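You operate a simulated robot arm through the tools that you are given. There is no shell and no other tool.

The job below is to be done with a simulated robot arm. You get a single attempt, and the scene is never put back.

JOB
Rinse the sanitiser out of the soaked melon line.
Fine: move its red connector from the can marked flush to the can marked water, open the pump's yellow lever, hold the white button till plain water shows, then shut the lever and let the line down till the red flag drops.

The check looks at the end state, three seconds after you hand in, the way a careful person would. Anything else that was tipped, shoved, dropped, spilled or broken makes it a failure.

ROBOT AND FRAMES
A 7-joint arm with a two-finger parallel gripper, fixed in place. Base frame: the origin is at the foot of the arm, x ahead of it, y to its left, z up. Lengths are in m, angles in rad, forces in N, time in s.
Its first joint turns from -2.897 to 2.897 rad. Payload 4.4 kg.
The TCP is the grasp point between the finger pads, 0.023 m short of the fingertips. In the tool frame z runs along the fingers and y along their closing line. Largest opening 0.094 m; finger width 0.038, thickness 0.01; the body of the gripper, 0.054 by 0.096 m, starts 0.039 m behind the TCP.
Orientation is that of the tool frame in the base frame, as [roll, pitch, yaw] about the fixed x, y, z axes, in that order (R = Rz(yaw) Ry(pitch) Rx(roll)). With the fingers straight down and closing along the base's y, the tool's x points along the base's -x, its y along +y and its z along -z.

CONTROLS
- The arm moves only by the tool move_arm. Its argument "increments" is a list of rows, each a list of 7 numbers: the turn, a rotation vector about the tool's x, y, z in units of 120 degrees (1.0 is 120 degrees), then the shift along the tool's x, y, z in units of 400 mm (1.0 is 400 mm), then the closure in counts, from 0 (fully open) to 255 (shut). In form: [[ax, ay, az, dx, dy, dz, gripper], ...]. A call has 1 to 20 rows; each row is the pose to reach, as a shift and turn from the pose commanded when the call began, along the tool's axes at that moment. A call with a number of a shift or a turn outside -1 to 1 is refused whole. Rows are played at 5 a second. More than 0.05 m and 0.15 rad between two rows, or a gripper value outside its range, and nothing of the call is played. A pose out of reach is approached as far as the arm can. The call stops where the force on the tool passes 80 N (or 10 N more than at its start, if that is more) or the arm is blocked; 0.2 s more then pass. Each finger travels about 0.072 m/s and halts on what it meets, pressing with about 26 N; the grip force reading is that of the motor and also rises with nothing between the fingers. The clock runs only during rows and for 0.2 s after the last one: add rows that repeat a pose to give the fingers time. The reply holds the time, the measured pose of the TCP, the force on the tool along the base axes, the opening and the grip force, in the units named above and with some noise, with the torque about the TCP (base axes, N m) and any sound that the robot's microphone picked up.
- Cameras (640 x 400 px; columns grow to the right, rows downward): "scene" is fixed at [0.0513, 0.6501, 1.8843]; the picture's right is [-0.58, -0.81, 0.00], its down [-0.47, 0.34, -0.81] and it looks along [0.66, -0.47, -0.58] (base axes); focal length 346 px, centre (320, 200). "wrist" rides on the gripper at [0.086, 0.016, -0.074] in the tool frame; the picture's right is [-0.18, 0.98, 0.00], its down [-0.58, -0.11, -0.81] and it looks along [-0.79, -0.15, 0.59] (tool axes); focal length 243 px, centre (320, 200). There is no depth. A picture from a camera that has moved, and an enlarged one, comes with that camera's place and axes in the base frame and with its lens.
- grab_frame(camera): a new picture of that camera. The clock stands still meanwhile.
- inspect(camera, box): a new picture of the part [left, top, right, bottom] of that camera's present view, enlarged. The clock stands still meanwhile.
- finish_job(): hands the job in; it is judged then, once.

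Nothing tells you positions but the pictures and the camera data. Unless the task says otherwise, let go and move clear before handing in.

The tools are called after "Call:" as a command line: name --pt "numbers of a row" for each row, then --argument value for the rest, lists and objects as JSON in quotes. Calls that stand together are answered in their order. move_arm: Moves the arm, as the interface text tells. Its arguments: {"type":"object","properties":{"increments":{"type":"array","items":{"type":"array","items":{"type":"number"}}}},"required":["increments"]} The other tools are called the same way: grab_frame (camera) takes a picture; inspect (camera, box) takes an enlarged picture of a part of a camera's view; finish_job () hands the job in.

At the start:

```text
t: 0.0
position: [0.5299, -0.0581, 1.5494]
ee_rot: [3.141, 0.001, -3.141]
ft_force: [-0.1, 0.0, 0.1]
ft_torque: [0.02, 0.04, -0.01]
gripper_width: 0.0941
gripper_force: 0.1
```

scene: 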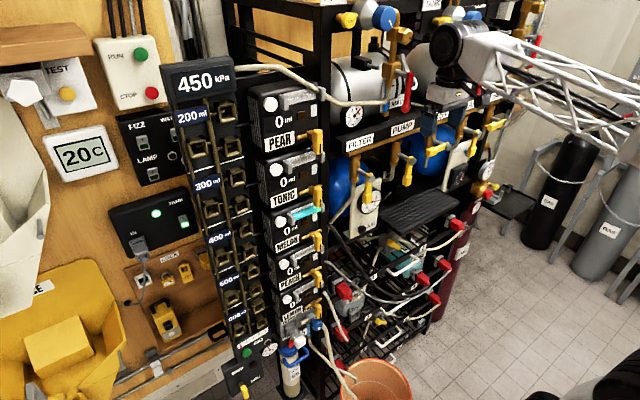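
wrist: 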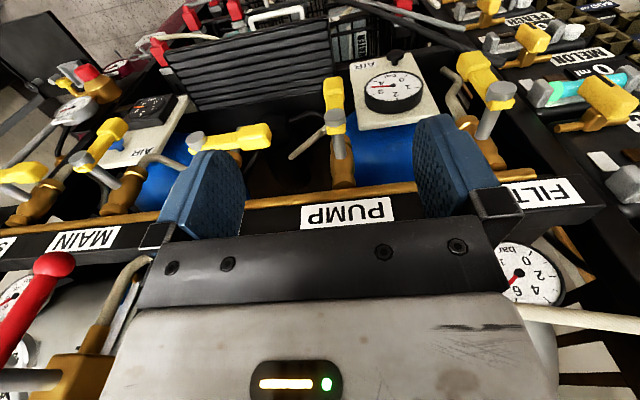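

I see a tall dispensing rack with columns of labelled modules (PEAR, TONIC, MELON, PEACH, LEMON), a shelf with valves labelled FILTER, PUMP and MAIN, and cans with red connectors further down. I'll enlarge parts of the view before I move anything.

Call:
inspect --camera "scene" --box '[240, 70, 400, 170]'

Call:
inspect --camera "scene" --box '[240, 170, 400, 270]'

Call:
inspect --camera "scene" --box '[240, 260, 400, 360]'

Call:
inspect --camera "scene" --box '[350, 200, 510, 300]'

Call:
inspect --camera "scene" --box '[350, 120, 510, 220]'

Call:
inspect --camera "scene" --box '[80, 170, 240, 270]'

```text
4.00 times, centred on (320, 120) of scene
camera zoom: at [0.0513, 0.6501, 1.8843], right [-0.58, -0.81, 0.0], down [-0.47, 0.34, -0.81], along [0.66, -0.47, -0.58], focal length 1383 px, centre (320, 520)
```

zoom: 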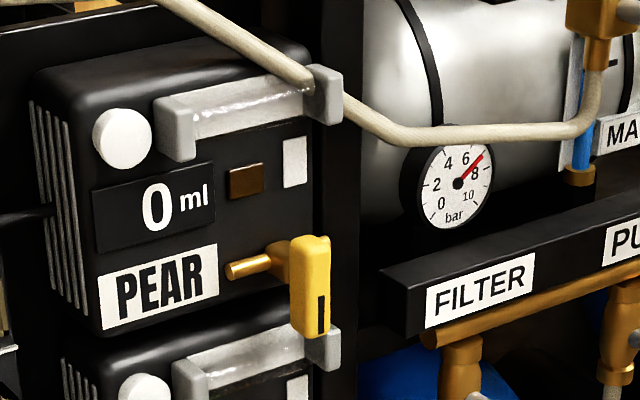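

```text
4.00 times, centred on (320, 220) of scene
camera zoom: at [0.0513, 0.6501, 1.8843], right [-0.58, -0.81, 0.0], down [-0.47, 0.34, -0.81], along [0.66, -0.47, -0.58], focal length 1383 px, centre (320, 120)
```

zoom: 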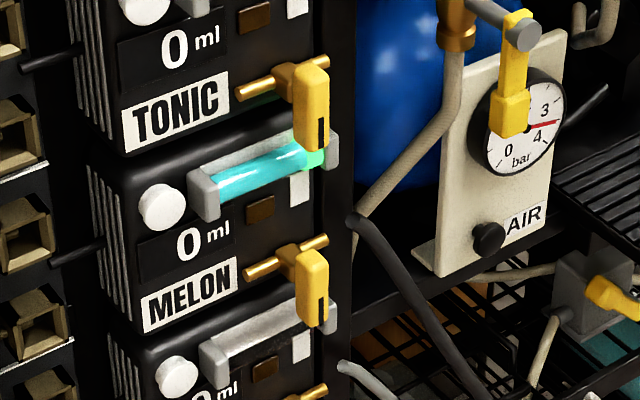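

```text
4.00 times, centred on (320, 310) of scene
camera zoom: at [0.0513, 0.6501, 1.8843], right [-0.58, -0.81, 0.0], down [-0.47, 0.34, -0.81], along [0.66, -0.47, -0.58], focal length 1383 px, centre (320, -240)
```

zoom: 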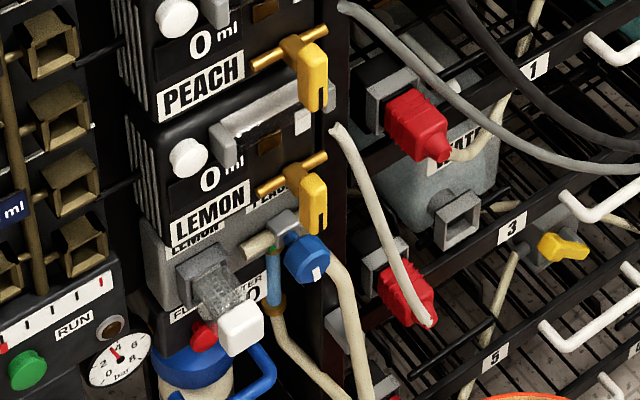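

```text
4.00 times, centred on (430, 250) of scene
camera zoom: at [0.0513, 0.6501, 1.8843], right [-0.58, -0.81, 0.0], down [-0.47, 0.34, -0.81], along [0.66, -0.47, -0.58], focal length 1383 px, centre (-120, 0)
```

zoom: 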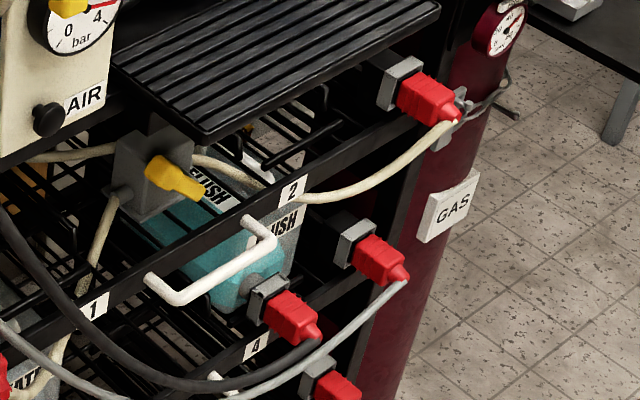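

```text
4.00 times, centred on (430, 170) of scene
camera zoom: at [0.0513, 0.6501, 1.8843], right [-0.58, -0.81, 0.0], down [-0.47, 0.34, -0.81], along [0.66, -0.47, -0.58], focal length 1383 px, centre (-120, 320)
```

zoom: 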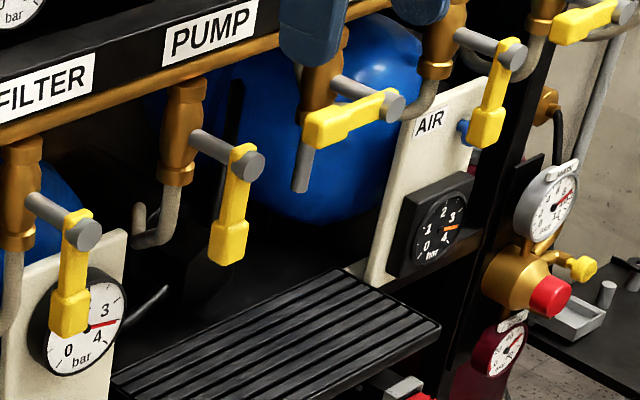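

```text
4.00 times, centred on (160, 220) of scene
camera zoom: at [0.0513, 0.6501, 1.8843], right [-0.58, -0.81, 0.0], down [-0.47, 0.34, -0.81], along [0.66, -0.47, -0.58], focal length 1383 px, centre (960, 120)
```

zoom: 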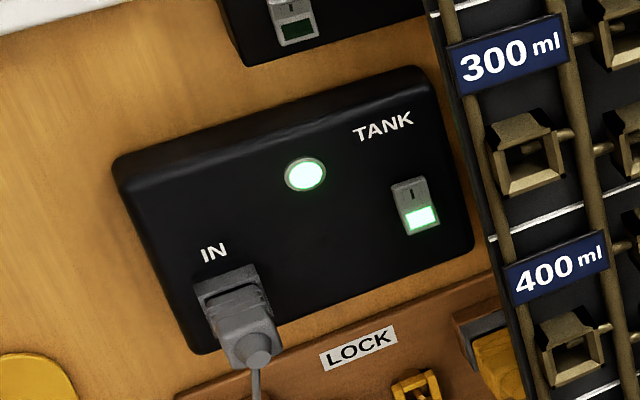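

The melon module has a tube of teal sanitiser, a white button and a brass tap with a yellow lever. Hoses run from the modules to red connectors on the cans below, so I'll look closer to trace the melon hose and find the flags.

Call:
inspect --camera "scene" --box '[260, 190, 340, 240]'

Call:
inspect --camera "scene" --box '[320, 210, 480, 310]'

Call:
inspect --camera "scene" --box '[320, 270, 480, 370]'

Call:
inspect --camera "scene" --box '[220, 300, 380, 400]'

Call:
inspect --camera "wrist" --box '[440, 0, 640, 125]'

Call:
inspect --camera "wrist" --box '[120, 0, 440, 200]'

```text
8.00 times, centred on (300, 215) of scene
camera zoom: at [0.0513, 0.6501, 1.8843], right [-0.58, -0.81, 0.0], down [-0.47, 0.34, -0.81], along [0.66, -0.47, -0.58], focal length 2765 px, centre (480, 80)
```

zoom: 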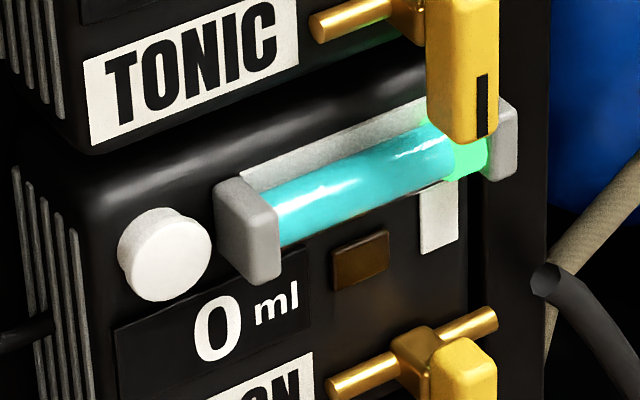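

```text
4.00 times, centred on (400, 260) of scene
camera zoom: at [0.0513, 0.6501, 1.8843], right [-0.58, -0.81, 0.0], down [-0.47, 0.34, -0.81], along [0.66, -0.47, -0.58], focal length 1383 px, centre (0, -40)
```

zoom: 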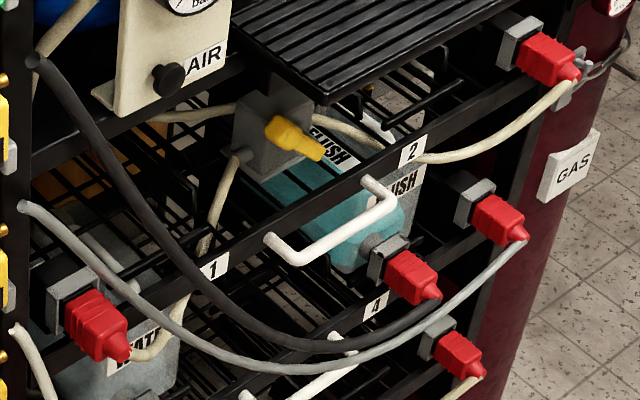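

```text
4.00 times, centred on (400, 320) of scene
camera zoom: at [0.0513, 0.6501, 1.8843], right [-0.58, -0.81, 0.0], down [-0.47, 0.34, -0.81], along [0.66, -0.47, -0.58], focal length 1383 px, centre (0, -280)
```

zoom: 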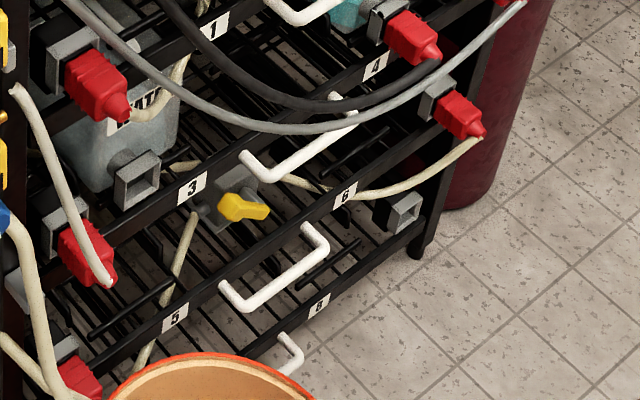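

```text
4.00 times, centred on (300, 350) of scene
camera zoom: at [0.0513, 0.6501, 1.8843], right [-0.58, -0.81, 0.0], down [-0.47, 0.34, -0.81], along [0.66, -0.47, -0.58], focal length 1383 px, centre (400, -400)
```

zoom: 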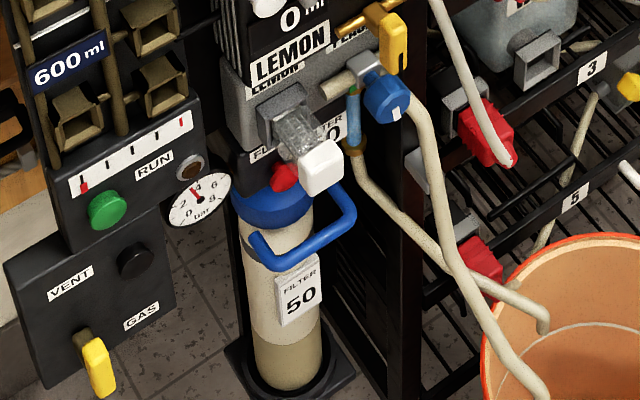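

```text
3.20 times, centred on (540, 62) of wrist
camera zoom: at [0.4434, -0.0428, 1.6244], right [0.18, 0.98, 0.0], down [0.58, -0.11, 0.81], along [0.79, -0.15, -0.59], focal length 776 px, centre (-384, 640)
```

zoom: 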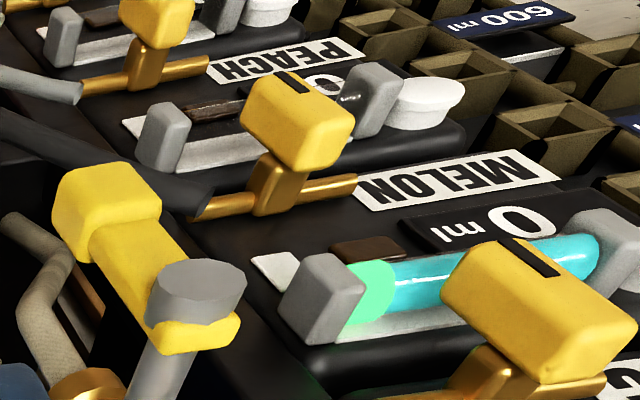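

```text
2.00 times, centred on (280, 100) of wrist
camera zoom: at [0.4434, -0.0428, 1.6244], right [0.18, 0.98, 0.0], down [0.58, -0.11, 0.81], along [0.79, -0.15, -0.59], focal length 485 px, centre (400, 400)
```

zoom: 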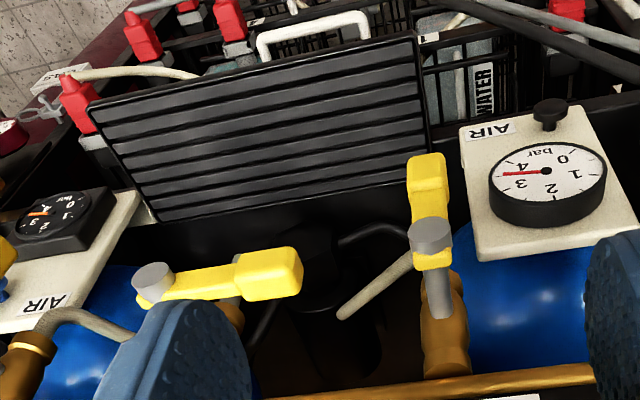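

The melon line looks like the dark grey hose that ends at the flush can in drawer 4, and the water can has a free square socket near drawer 3. I'll back the arm away from the rack and bring the wrist camera over to the melon module.

Call:
move_arm --pt "0 0 0 0.1 0 0 0" --pt "0 0 0 0.2 0 0 0" --pt "0 0 0 0.3 0 0 0" --pt "0 0 0 0.35 0.1 0 0" --pt "0 0 0 0.35 0.2 0 0" --pt "0 0 0 0.35 0.3 0 0" --pt "0 0 0 0.35 0.4 0 0" --pt "0 0 0 0.35 0.5 0 0" --pt "0 0 0 0.35 0.6 0 0" --pt "0 0 0 0.35 0.7 0 0" --pt "0 0 0 0.35 0.8 0 0"

Call:
grab_frame --camera "wrist"

Call:
grab_frame --camera "scene"

```text
t: 2.4
position: [0.3915, 0.2594, 1.5504]
ee_rot: [3.141, 0.001, 3.142]
ft_force: [-1.2, -0.4, 0.8]
ft_torque: [-0.03, -0.01, 0.02]
gripper_width: 0.0943
gripper_force: 0.1
```

```text
taken
camera wrist: at [0.3061, 0.2762, 1.6254], right [0.18, 0.98, 0.0], down [0.58, -0.11, 0.81], along [0.79, -0.15, -0.59], focal length 243 px, centre (320, 200)
```

wrist: 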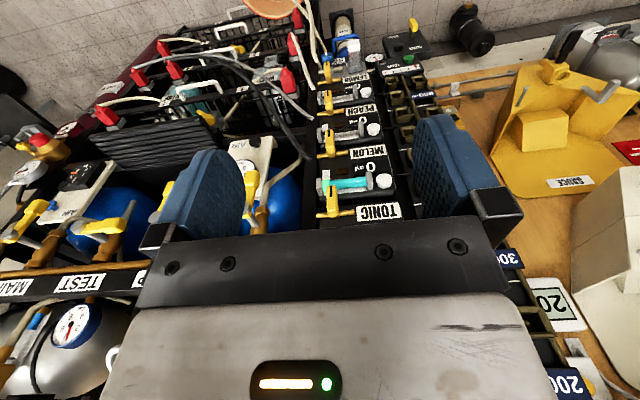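

```text
taken
```

scene: 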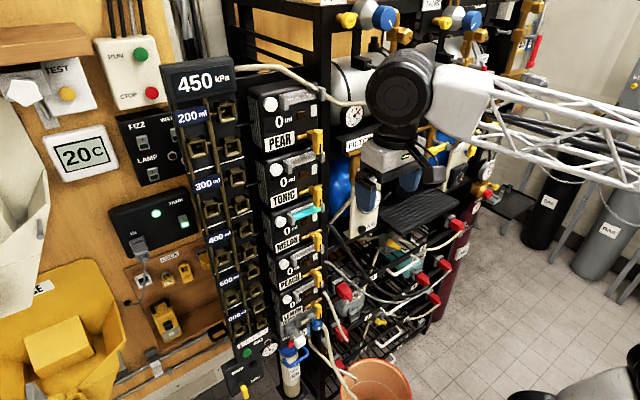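

The view from here covers the melon module and the drawers, though it is upside-down. I place the MELON label at about (0.67, 0.32, 1.24), and I'll enlarge the important parts.

Call:
inspect --camera "wrist" --box '[300, 60, 428, 140]'

Call:
inspect --camera "wrist" --box '[300, 130, 428, 210]'

Call:
inspect --camera "wrist" --box '[220, 20, 348, 100]'

Call:
inspect --camera "wrist" --box '[120, 40, 248, 120]'

Call:
inspect --camera "wrist" --box '[160, 60, 320, 160]'

Call:
inspect --camera "wrist" --box '[300, 0, 460, 100]'

```text
5.00 times, centred on (364, 100) of wrist
camera zoom: at [0.3061, 0.2762, 1.6254], right [0.18, 0.98, 0.0], down [0.58, -0.11, 0.81], along [0.79, -0.15, -0.59], focal length 1213 px, centre (100, 700)
```

zoom: 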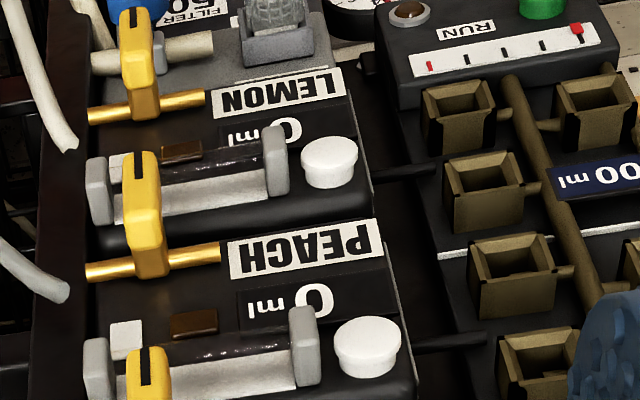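

```text
5.00 times, centred on (364, 170) of wrist
camera zoom: at [0.3061, 0.2762, 1.6254], right [0.18, 0.98, 0.0], down [0.58, -0.11, 0.81], along [0.79, -0.15, -0.59], focal length 1213 px, centre (100, 350)
```

zoom: 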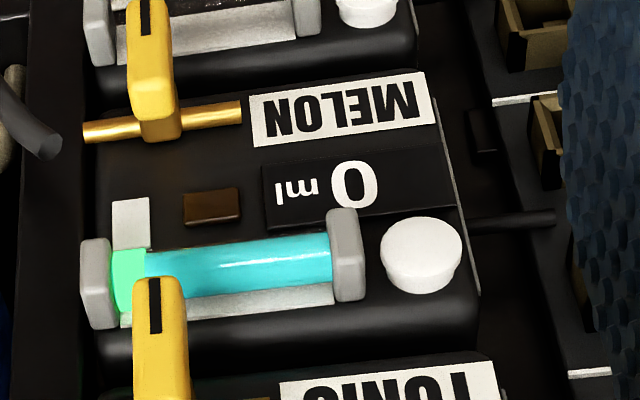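

```text
5.00 times, centred on (284, 60) of wrist
camera zoom: at [0.3061, 0.2762, 1.6254], right [0.18, 0.98, 0.0], down [0.58, -0.11, 0.81], along [0.79, -0.15, -0.59], focal length 1213 px, centre (500, 900)
```

zoom: 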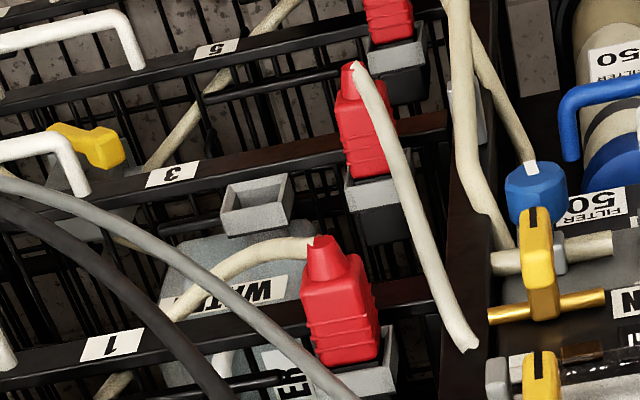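

```text
5.00 times, centred on (184, 80) of wrist
camera zoom: at [0.3061, 0.2762, 1.6254], right [0.18, 0.98, 0.0], down [0.58, -0.11, 0.81], along [0.79, -0.15, -0.59], focal length 1213 px, centre (1000, 800)
```

zoom: 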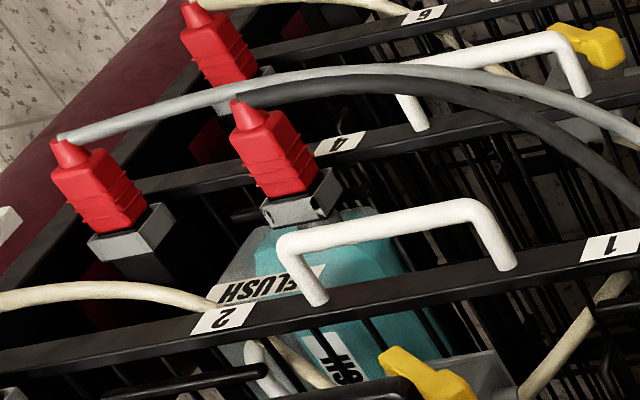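

```text
4.00 times, centred on (240, 110) of wrist
camera zoom: at [0.3061, 0.2762, 1.6254], right [0.18, 0.98, 0.0], down [0.58, -0.11, 0.81], along [0.79, -0.15, -0.59], focal length 970 px, centre (640, 560)
```

zoom: 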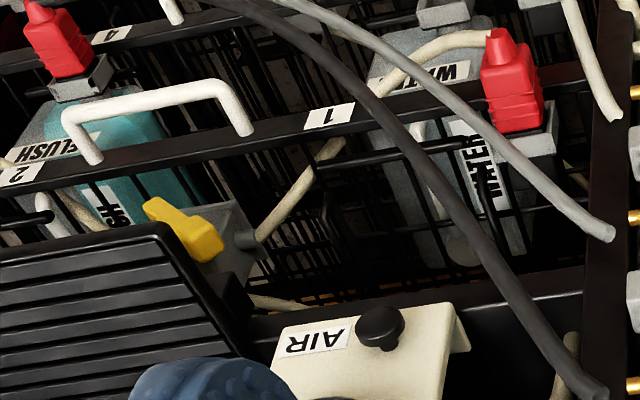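

```text
4.00 times, centred on (380, 50) of wrist
camera zoom: at [0.3061, 0.2762, 1.6254], right [0.18, 0.98, 0.0], down [0.58, -0.11, 0.81], along [0.79, -0.15, -0.59], focal length 970 px, centre (80, 800)
```

zoom: 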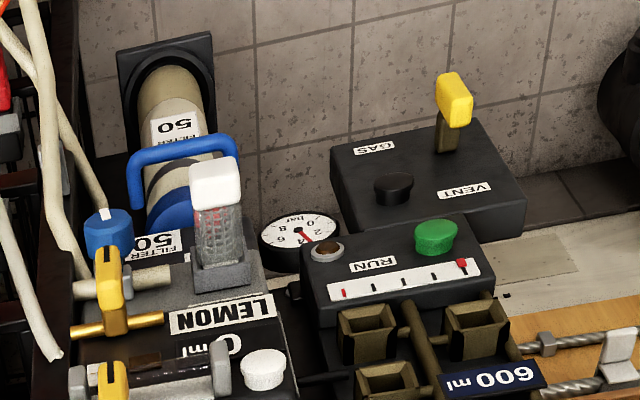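

Working from both cameras, I place the flush connector at about (0.664, -0.371, 0.650) and the water socket at about (0.70, 0.01, 0.645). The melon button is near (0.674, 0.331, 1.320) and the melon lever near (0.649, 0.233, 1.22). I still haven't found the red flag or the let-down control, so I'll zoom in on the likely spots.

Call:
inspect --camera "scene" --box '[270, 300, 334, 340]'

Call:
inspect --camera "scene" --box '[270, 335, 334, 375]'

Call:
inspect --camera "wrist" --box '[318, 30, 382, 70]'

Call:
inspect --camera "scene" --box '[220, 330, 284, 370]'

Call:
inspect --camera "scene" --box '[80, 240, 240, 340]'

Call:
inspect --camera "scene" --box '[80, 20, 240, 120]'

Call:
inspect --camera "scene" --box '[320, 0, 480, 100]'

Call:
inspect --camera "scene" --box '[440, 0, 600, 100]'

Call:
inspect --camera "wrist" --box '[0, 90, 240, 240]'

```text
10.00 times, centred on (302, 320) of scene
camera zoom: at [0.0513, 0.6501, 1.8843], right [-0.58, -0.81, 0.0], down [-0.47, 0.34, -0.81], along [0.66, -0.47, -0.58], focal length 3457 px, centre (500, -1000)
```

zoom: 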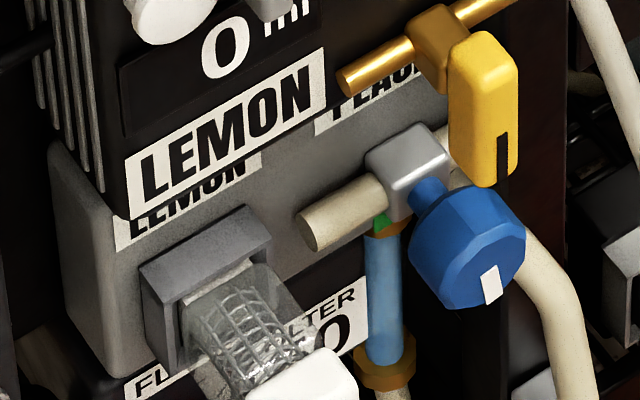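

```text
10.00 times, centred on (302, 355) of scene
camera zoom: at [0.0513, 0.6501, 1.8843], right [-0.58, -0.81, 0.0], down [-0.47, 0.34, -0.81], along [0.66, -0.47, -0.58], focal length 3457 px, centre (500, -1350)
```

zoom: 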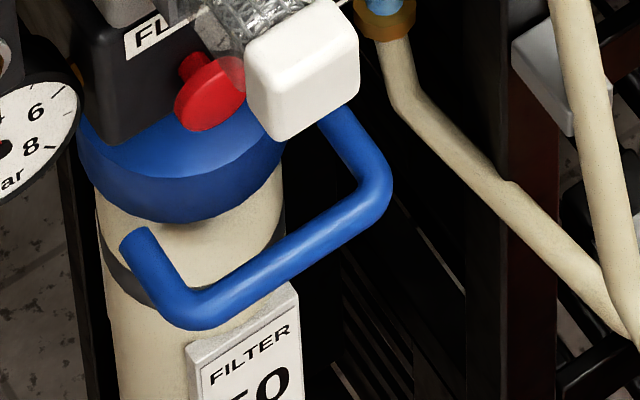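

```text
10.00 times, centred on (350, 50) of wrist
camera zoom: at [0.3061, 0.2762, 1.6254], right [0.18, 0.98, 0.0], down [0.58, -0.11, 0.81], along [0.79, -0.15, -0.59], focal length 2426 px, centre (20, 1700)
```

zoom: 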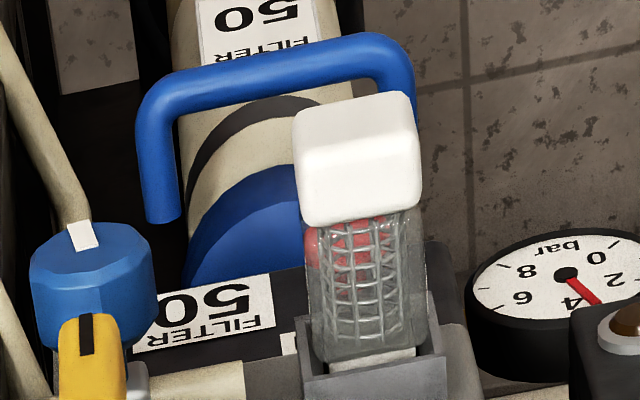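

```text
10.00 times, centred on (252, 350) of scene
camera zoom: at [0.0513, 0.6501, 1.8843], right [-0.58, -0.81, 0.0], down [-0.47, 0.34, -0.81], along [0.66, -0.47, -0.58], focal length 3457 px, centre (1000, -1300)
```

zoom: 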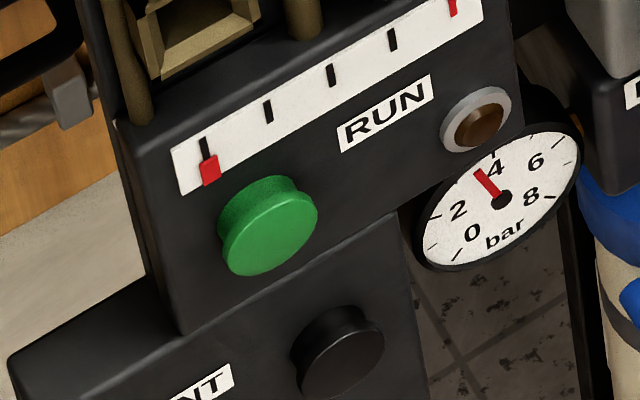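

```text
4.00 times, centred on (160, 290) of scene
camera zoom: at [0.0513, 0.6501, 1.8843], right [-0.58, -0.81, 0.0], down [-0.47, 0.34, -0.81], along [0.66, -0.47, -0.58], focal length 1383 px, centre (960, -160)
```

zoom: 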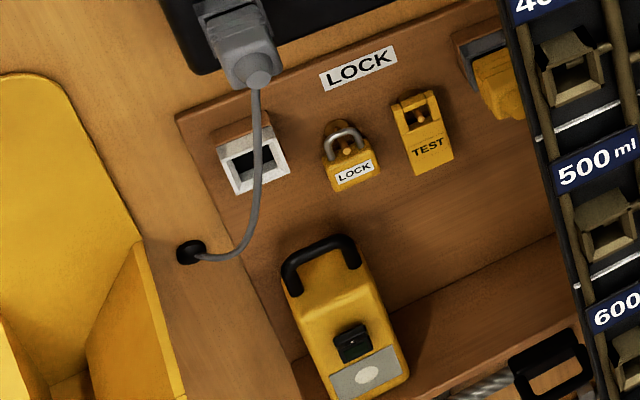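

```text
4.00 times, centred on (160, 70) of scene
camera zoom: at [0.0513, 0.6501, 1.8843], right [-0.58, -0.81, 0.0], down [-0.47, 0.34, -0.81], along [0.66, -0.47, -0.58], focal length 1383 px, centre (960, 720)
```

zoom: 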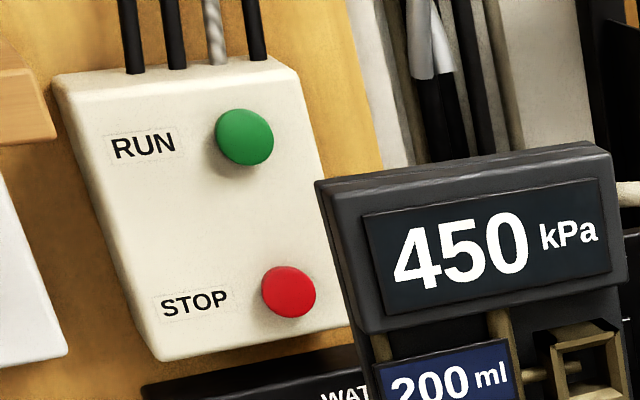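

```text
4.00 times, centred on (400, 50) of scene
camera zoom: at [0.0513, 0.6501, 1.8843], right [-0.58, -0.81, 0.0], down [-0.47, 0.34, -0.81], along [0.66, -0.47, -0.58], focal length 1383 px, centre (0, 800)
```

zoom: 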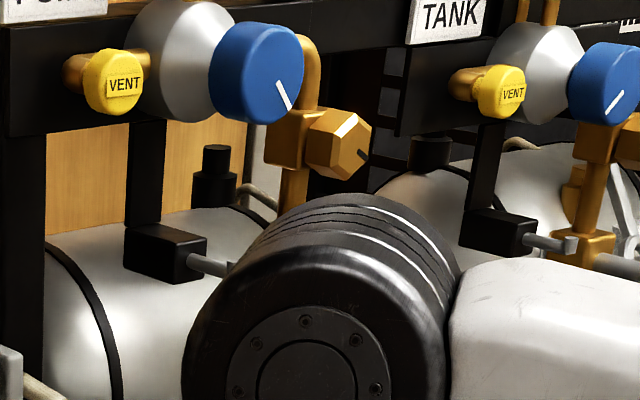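

```text
4.00 times, centred on (520, 50) of scene
camera zoom: at [0.0513, 0.6501, 1.8843], right [-0.58, -0.81, 0.0], down [-0.47, 0.34, -0.81], along [0.66, -0.47, -0.58], focal length 1383 px, centre (-480, 800)
```

zoom: 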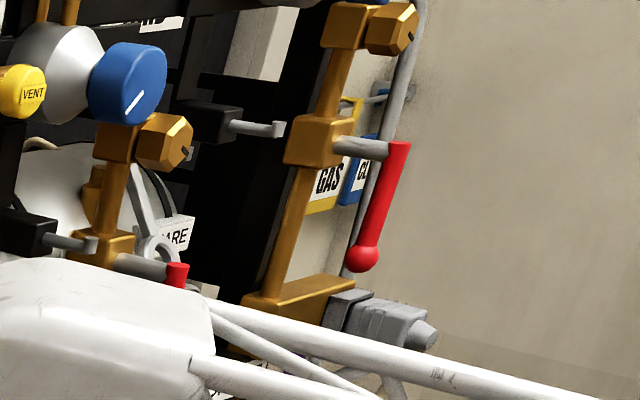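

```text
2.67 times, centred on (120, 165) of wrist
camera zoom: at [0.3061, 0.2762, 1.6254], right [0.18, 0.98, 0.0], down [0.58, -0.11, 0.81], along [0.79, -0.15, -0.59], focal length 647 px, centre (853, 293)
```

zoom: 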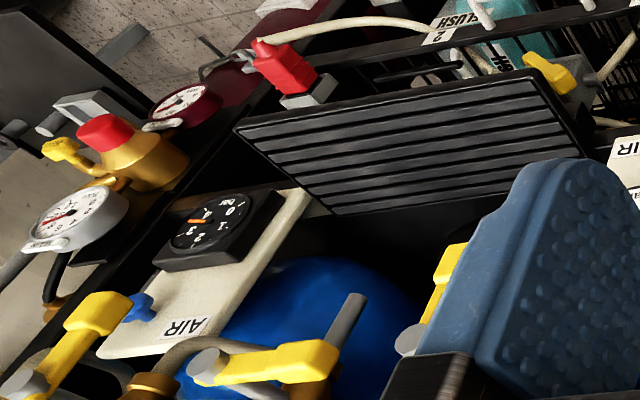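

There are many similar valves here, but the melon pump module has its own button, tube and lever. I'll tilt the tool 45 degrees forward and move in for a close, level look at it.

Call:
move_arm --pt "0 -0.06 0 -0.01 0 0.04 0" --pt "0 -0.12 0 -0.02 0 0.08 0" --pt "0 -0.18 0 -0.03 0 0.12 0" --pt "0 -0.24 0 -0.04 0 0.16 0" --pt "0 -0.3 0 -0.05 0 0.2 0" --pt "0 -0.36 0 -0.06 0 0.24 0" --pt "0 -0.375 0 -0.07 0.025 0.25 0" --pt "0 -0.375 0 -0.07 0.025 0.25 0"

Call:
grab_frame --camera "wrist"

```text
t: 4.2
position: [0.4176, 0.2703, 1.4499]
ee_rot: [3.14, 0.786, -3.141]
ft_force: [-0.3, -0.4, -0.1]
ft_torque: [0.01, 0.02, 0.0]
gripper_width: 0.094
gripper_force: 0.1
```

```text
taken
camera wrist: at [0.3035, 0.2867, 1.4422], right [0.13, 0.98, 0.13], down [-0.16, -0.11, 0.98], along [0.98, -0.15, 0.14], focal length 243 px, centre (320, 200)
```

wrist: 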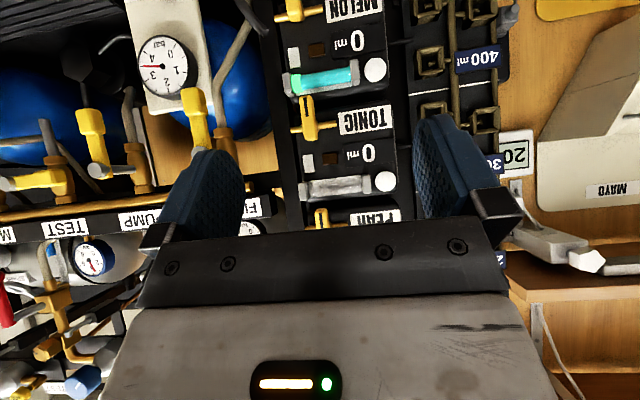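

Call:
inspect --camera "wrist" --box '[270, 50, 398, 130]'

Call:
inspect --camera "wrist" --box '[270, 0, 398, 80]'

Call:
inspect --camera "wrist" --box '[280, 60, 344, 100]'

```text
5.00 times, centred on (334, 90) of wrist
camera zoom: at [0.3035, 0.2867, 1.4422], right [0.13, 0.98, 0.13], down [-0.16, -0.11, 0.98], along [0.98, -0.15, 0.14], focal length 1213 px, centre (250, 750)
```

zoom: 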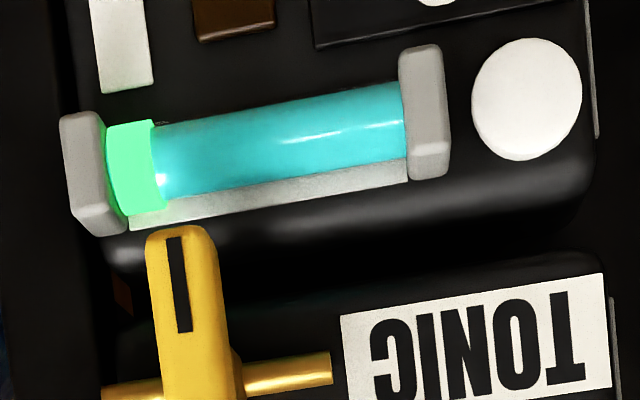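

```text
5.00 times, centred on (334, 40) of wrist
camera zoom: at [0.3035, 0.2867, 1.4422], right [0.13, 0.98, 0.13], down [-0.16, -0.11, 0.98], along [0.98, -0.15, 0.14], focal length 1213 px, centre (250, 1000)
```

zoom: 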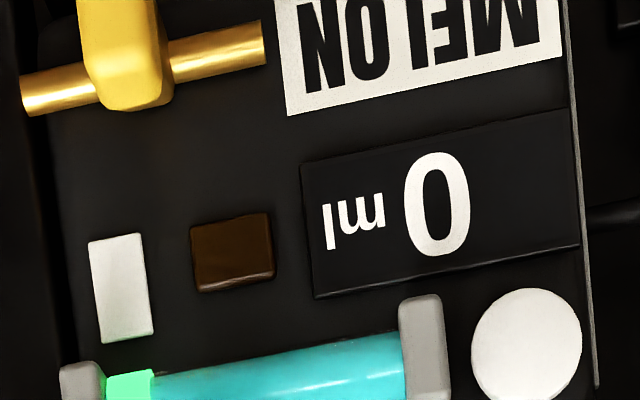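

```text
10.00 times, centred on (312, 80) of wrist
camera zoom: at [0.3035, 0.2867, 1.4422], right [0.13, 0.98, 0.13], down [-0.16, -0.11, 0.98], along [0.98, -0.15, 0.14], focal length 2426 px, centre (400, 1400)
```

zoom: 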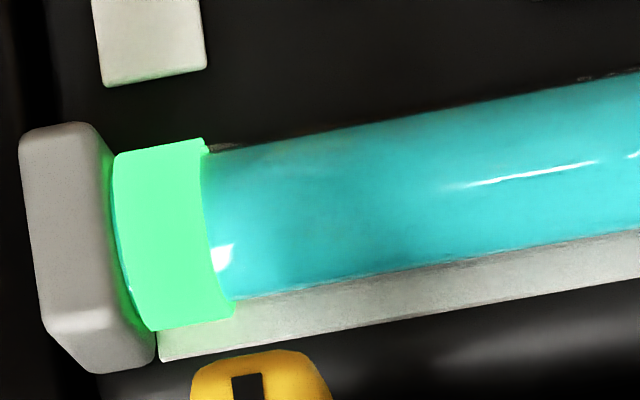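

The white rectangle beside the tube is probably the pressure flag, and it isn't showing red now. Next I'll back off and bring the wrist camera down to the drawers to look at the flush connector and the water socket.

Call:
move_arm --pt "0 0 0 0.078 0 -0.078 0" --pt "0 0 0 0.156 0 -0.156 0" --pt "0 0 0 0.2 -0.0675 -0.112 0" --pt "0 0 0 0.244 -0.135 -0.068 0" --pt "0 0 0 0.288 -0.2025 -0.024 0" --pt "0 0 0 0.332 -0.27 0.02 0" --pt "0 0 0 0.376 -0.3375 0.064 0" --pt "0 0 0 0.42 -0.405 0.108 0" --pt "0 0 0 0.464 -0.4725 0.152 0" --pt "0 0 0 0.508 -0.54 0.196 0" --pt "0 0 0 0.552 -0.6075 0.24 0" --pt "0 0 0 0.597 -0.675 0.286 0"

Call:
grab_frame --camera "wrist"

Call:
grab_frame --camera "scene"

```text
t: 6.8
position: [0.3293, 0.0004, 1.2011]
ee_rot: [3.141, 0.788, 3.14]
ft_force: [-0.1, -0.5, -0.1]
ft_torque: [0.04, 0.03, 0.03]
gripper_width: 0.094
gripper_force: 0.1
```

```text
taken
camera wrist: at [0.216, 0.0163, 1.1928], right [0.13, 0.98, 0.13], down [-0.16, -0.11, 0.98], along [0.98, -0.15, 0.14], focal length 243 px, centre (320, 200)
```

wrist: 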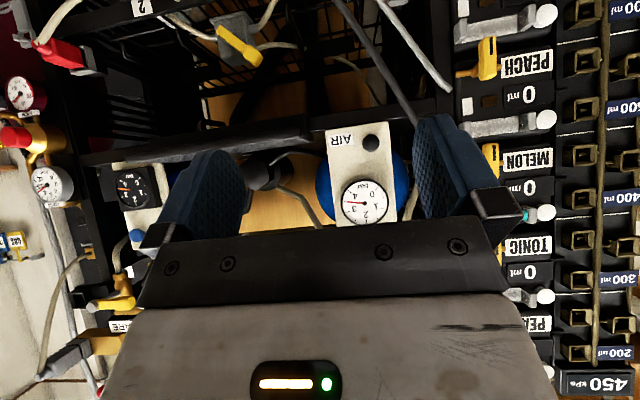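

```text
taken
```

scene: 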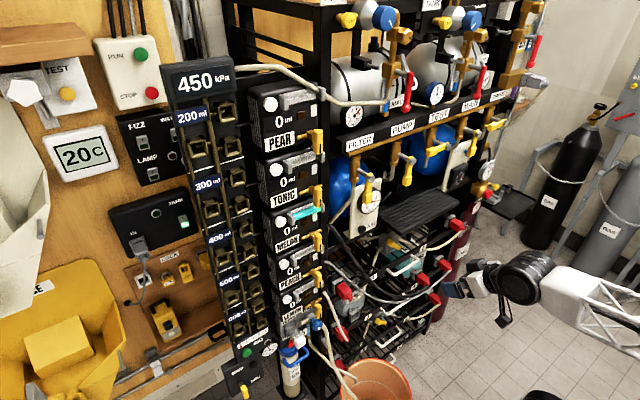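

The way is clear so far, so I'll keep lowering the camera toward the drawer fronts.

Call:
move_arm --pt "0 0 0 0.07 -0.05 0.07 0" --pt "0 0 0 0.14 -0.1 0.14 0" --pt "0 0 0 0.21 -0.15 0.21 0" --pt "0 0 0 0.28 -0.2 0.28 0" --pt "0 0 0 0.35 -0.25 0.35 0" --pt "0 0 0 0.42 -0.3 0.42 0" --pt "0 0 0 0.49 -0.35 0.49 0" --pt "0 0 0 0.56 -0.4 0.56 0" --pt "0 0 0 0.63 -0.45 0.63 0" --pt "0 0 0 0.7 -0.5 0.7 0"

Call:
grab_frame --camera "wrist"

Call:
inspect --camera "scene" --box '[320, 200, 480, 300]'

Call:
inspect --camera "scene" --box '[80, 170, 240, 270]'

```text
t: 9.2
position: [0.345, -0.1747, 0.8379]
ee_rot: [-3.082, 0.822, -3.03]
ft_force: [-0.3, -0.4, -0.2]
ft_torque: [0.0, 0.02, -0.01]
gripper_width: 0.094
gripper_force: 0.1
stopped in row 10: the arm was blocked; the commanded pose is now the measured one
```

```text
taken
camera wrist: at [0.2317, -0.1672, 0.8239], right [0.06, 0.99, 0.1], down [-0.19, -0.08, 0.98], along [0.98, -0.07, 0.18], focal length 243 px, centre (320, 200)
```

wrist: 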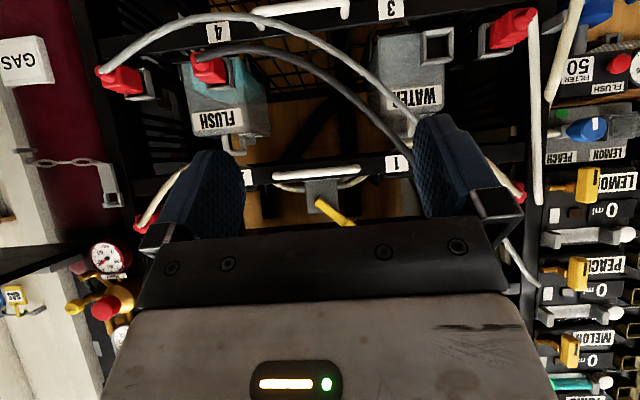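

```text
4.00 times, centred on (400, 250) of scene
camera zoom: at [0.0513, 0.6501, 1.8843], right [-0.58, -0.81, 0.0], down [-0.47, 0.34, -0.81], along [0.66, -0.47, -0.58], focal length 1383 px, centre (0, 0)
```

zoom: 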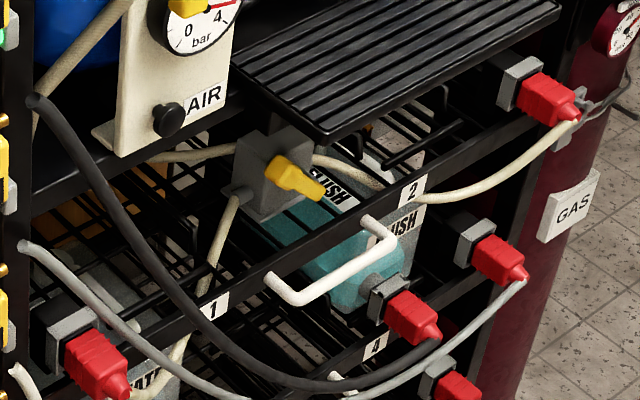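

```text
4.00 times, centred on (160, 220) of scene
camera zoom: at [0.0513, 0.6501, 1.8843], right [-0.58, -0.81, 0.0], down [-0.47, 0.34, -0.81], along [0.66, -0.47, -0.58], focal length 1383 px, centre (960, 120)
```

zoom: 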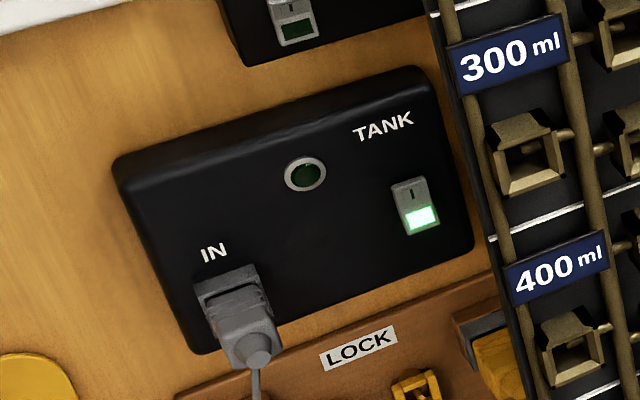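

The arm stopped with no contact force, so that looks like a reach limit. From here I can read the FLUSH and WATER cans and see the free water socket, so I'll zoom in.

Call:
inspect --camera "wrist" --box '[80, 20, 280, 145]'

Call:
inspect --camera "wrist" --box '[350, 0, 550, 125]'

Call:
inspect --camera "wrist" --box '[520, 20, 640, 95]'

Call:
inspect --camera "wrist" --box '[160, 30, 240, 80]'

Call:
inspect --camera "wrist" --box '[520, 90, 640, 165]'

```text
3.20 times, centred on (180, 82) of wrist
camera zoom: at [0.2317, -0.1672, 0.8239], right [0.06, 0.99, 0.1], down [-0.19, -0.08, 0.98], along [0.98, -0.07, 0.18], focal length 776 px, centre (768, 576)
```

zoom: 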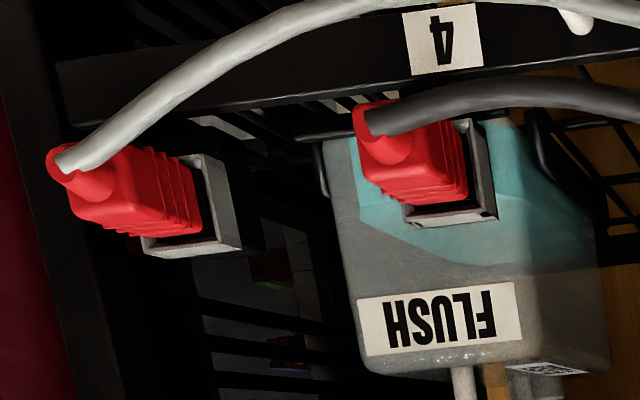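

```text
3.20 times, centred on (450, 62) of wrist
camera zoom: at [0.2317, -0.1672, 0.8239], right [0.06, 0.99, 0.1], down [-0.19, -0.08, 0.98], along [0.98, -0.07, 0.18], focal length 776 px, centre (-96, 640)
```

zoom: 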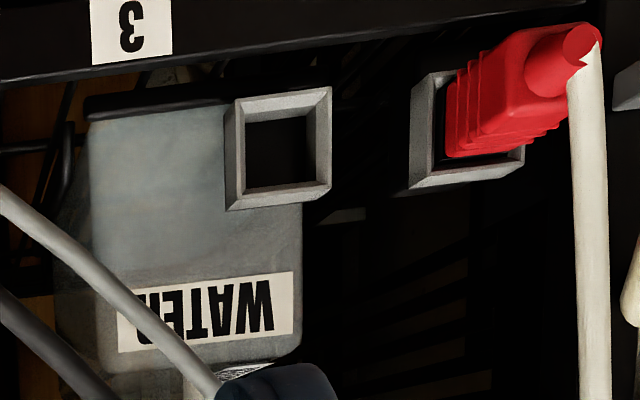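

```text
5.33 times, centred on (580, 58) of wrist
camera zoom: at [0.2317, -0.1672, 0.8239], right [0.06, 0.99, 0.1], down [-0.19, -0.08, 0.98], along [0.98, -0.07, 0.18], focal length 1294 px, centre (-1067, 960)
```

zoom: 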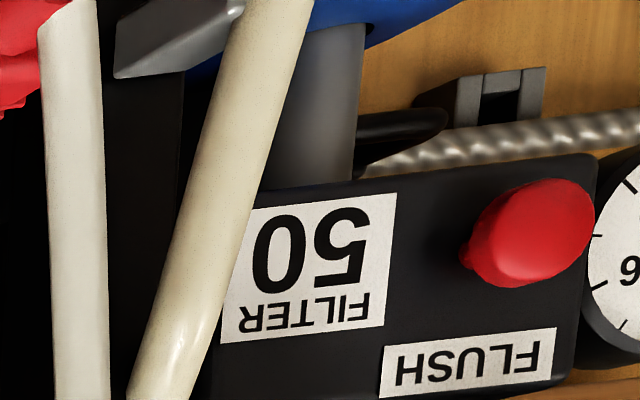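

```text
8.00 times, centred on (200, 55) of wrist
camera zoom: at [0.2317, -0.1672, 0.8239], right [0.06, 0.99, 0.1], down [-0.19, -0.08, 0.98], along [0.98, -0.07, 0.18], focal length 1941 px, centre (1280, 1360)
```

zoom: 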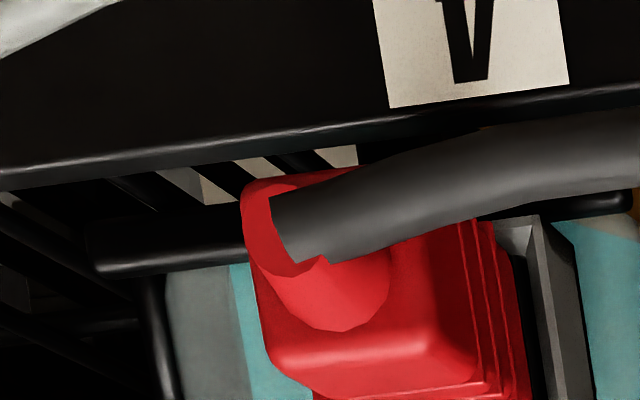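

```text
5.33 times, centred on (580, 128) of wrist
camera zoom: at [0.2317, -0.1672, 0.8239], right [0.06, 0.99, 0.1], down [-0.19, -0.08, 0.98], along [0.98, -0.07, 0.18], focal length 1294 px, centre (-1067, 587)
```

zoom: 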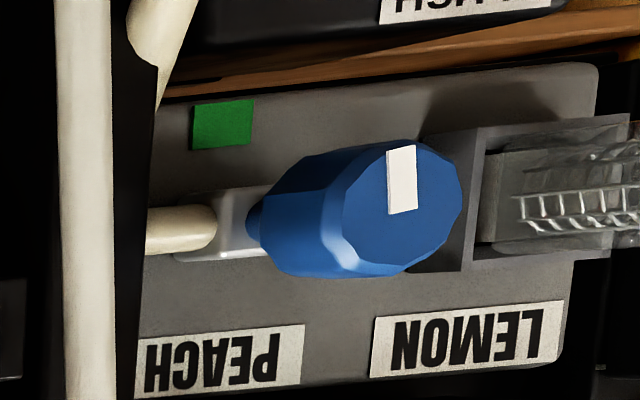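

The flush connector lies along x at about (0.65, -0.355, 0.667), with its tip near x 0.616. The free water socket is near (0.693, 0.02, 0.664). I'll grip from above and in front with the tool about 60 degrees below horizontal, so I'm moving to a standoff point and levelling the hand.

Call:
move_arm --pt "0.0013 0.0178 0.0045 -0.0198 -0.0589 0.0424 0" --pt "0.0027 0.0356 0.009 -0.0396 -0.1178 0.0847 0" --pt "0.004 0.0534 0.0136 -0.0594 -0.1766 0.1271 0" --pt "0.0053 0.0712 0.0181 -0.0793 -0.2355 0.1695 0" --pt "0.0066 0.0889 0.0226 -0.0991 -0.2944 0.2119 0" --pt "0.008 0.1067 0.0272 -0.1189 -0.3533 0.2542 0" --pt "0.0093 0.1245 0.0317 -0.1387 -0.4121 0.2966 0" --pt "0.0106 0.1423 0.0362 -0.1585 -0.471 0.339 0" --pt "0.0106 0.1423 0.0362 -0.1585 -0.471 0.339 0"

Call:
grab_frame --camera "wrist"

Call:
grab_frame --camera "scene"

```text
t: 10.0
position: [0.4136, -0.2255, 0.9172]
ee_rot: [-2.898, 0.847, -2.883]
ft_force: [0.3, -0.5, -1.1]
ft_torque: [0.06, -0.01, 0.04]
gripper_width: 0.0941
gripper_force: 0.1
stopped in row 3: the arm was blocked; the commanded pose is now the measured one
```

```text
taken
camera wrist: at [0.3008, -0.221, 0.9], right [0.04, 1.0, -0.02], down [-0.24, 0.03, 0.97], along [0.97, -0.04, 0.24], focal length 243 px, centre (320, 200)
```

wrist: 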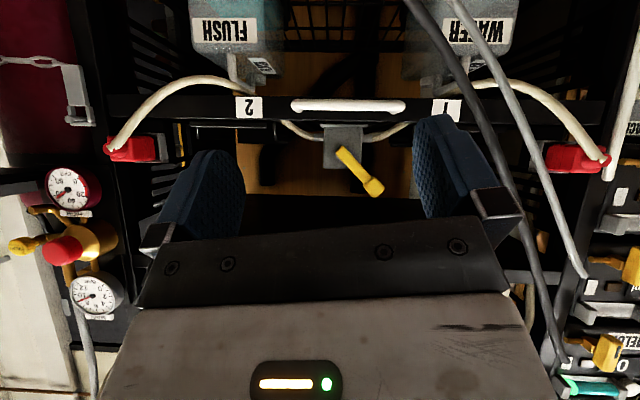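

```text
taken
```

scene: 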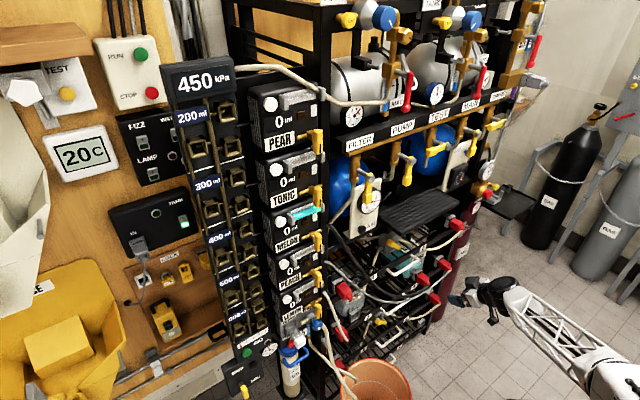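

The arm was blocked again without any tool force. Its deviation matches the shoulder joint reaching its limit with the elbow swung low to the right. I'll raise the hand, straighten it and rethink the arm posture.

Call:
move_arm --pt "0 0 0 -0.065 0.0175 -0.065 0" --pt "0 0 0 -0.13 0.035 -0.13 0" --pt "-0.004 0.0257 0.0136 -0.195 0.0524 -0.195 0" --pt "-0.008 0.0515 0.0272 -0.26 0.07 -0.26 0" --pt "-0.012 0.0772 0.0408 -0.325 0.0874 -0.325 0" --pt "-0.016 0.103 0.0545 -0.39 0.105 -0.39 0" --pt "-0.02 0.1287 0.0681 -0.455 0.1223 -0.455 0" --pt "-0.0239 0.1544 0.0817 -0.5185 0.1398 -0.519 0" --pt "-0.0239 0.1544 0.0817 -0.5185 0.1398 -0.519 0"

Call:
grab_frame --camera "scene"

```text
t: 12.0
position: [0.3829, -0.1257, 1.1967]
ee_rot: [-3.128, 0.544, 3.127]
ft_force: [-1.0, 0.9, 0.1]
ft_torque: [0.01, 0.0, -0.01]
gripper_width: 0.0939
gripper_force: 0.0
```

```text
taken
```

scene: 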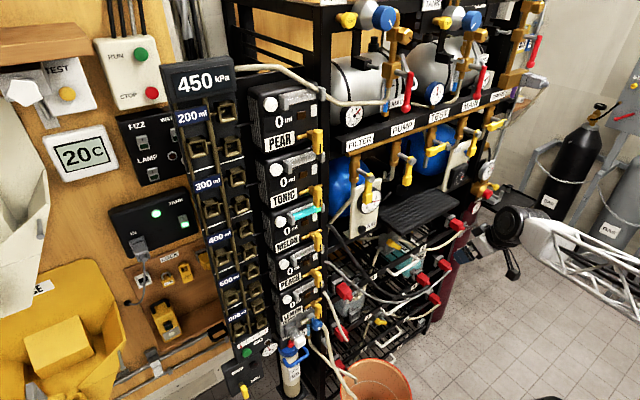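

The arm tracks well at this height. I'll look at its posture in the scene view to understand the elbow.

Call:
inspect --camera "scene" --box '[448, 200, 640, 320]'

Call:
grab_frame --camera "wrist"

```text
3.33 times, centred on (544, 260) of scene
camera zoom: at [0.0513, 0.6501, 1.8843], right [-0.58, -0.81, 0.0], down [-0.47, 0.34, -0.81], along [0.66, -0.47, -0.58], focal length 1152 px, centre (-427, 0)
```

zoom: 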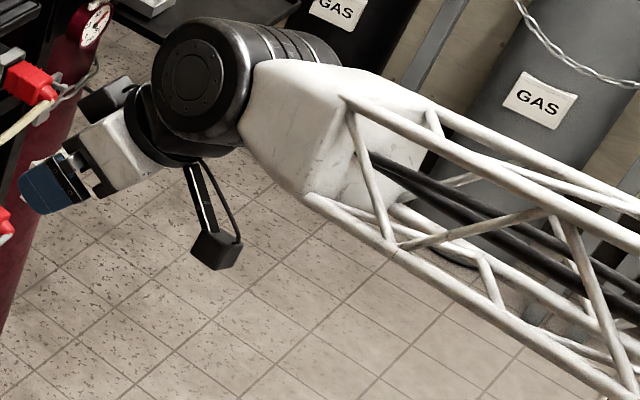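

```text
taken
camera wrist: at [0.2724, -0.1066, 1.2171], right [0.18, 0.98, 0.08], down [0.08, -0.1, 0.99], along [0.98, -0.17, -0.09], focal length 243 px, centre (320, 200)
```

wrist: 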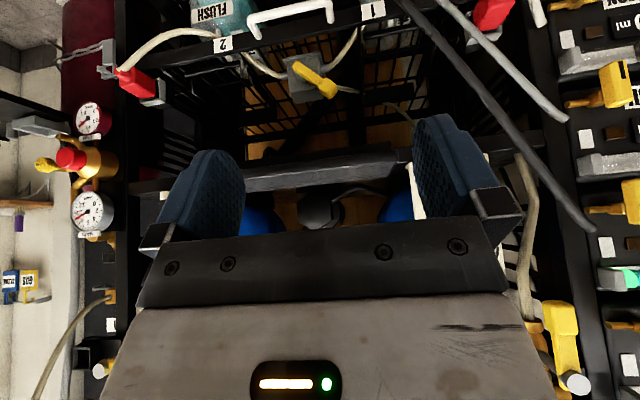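

I'll go outward toward -y first, then descend in smaller steps while watching the tracking.

Call:
move_arm --pt "-0.0017 0.0016 -0.001 -0.004 -0.0715 0.0496 0" --pt "-0.0034 0.0032 -0.002 -0.008 -0.143 0.0992 0" --pt "-0.005 0.0048 -0.003 -0.012 -0.2145 0.1488 0" --pt "-0.0067 0.0065 -0.004 -0.016 -0.286 0.1983 0" --pt "-0.0084 0.0081 -0.005 -0.02 -0.3575 0.2479 0" --pt "-0.0101 0.0097 -0.006 -0.024 -0.429 0.2975 0" --pt "-0.0101 0.0097 -0.006 -0.024 -0.429 0.2975 0" --pt "-0.0101 0.0097 -0.006 0.016 -0.438 0.3777 0" --pt "-0.0101 0.0097 -0.006 0.056 -0.448 0.458 0" --pt "-0.0101 0.0097 -0.006 0.096 -0.457 0.538 0"

Call:
grab_frame --camera "scene"

```text
t: 14.4
position: [0.4807, -0.2835, 1.0046]
ee_rot: [-3.129, 0.535, -3.066]
ft_force: [0.3, -0.4, 0.5]
ft_torque: [-0.03, 0.0, -0.01]
gripper_width: 0.094
gripper_force: 0.0
stopped in row 10: the arm was blocked; the commanded pose is now the measured one
```

```text
taken
```

scene: 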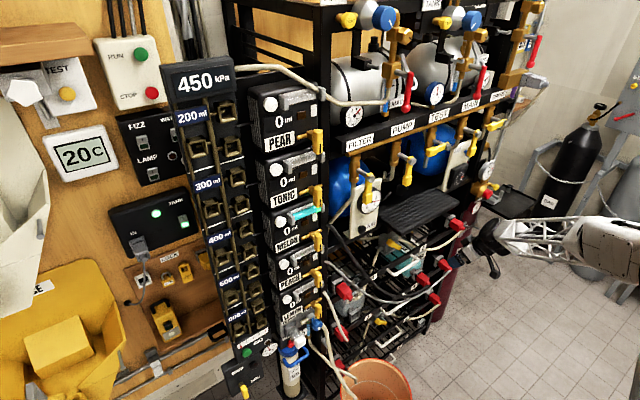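

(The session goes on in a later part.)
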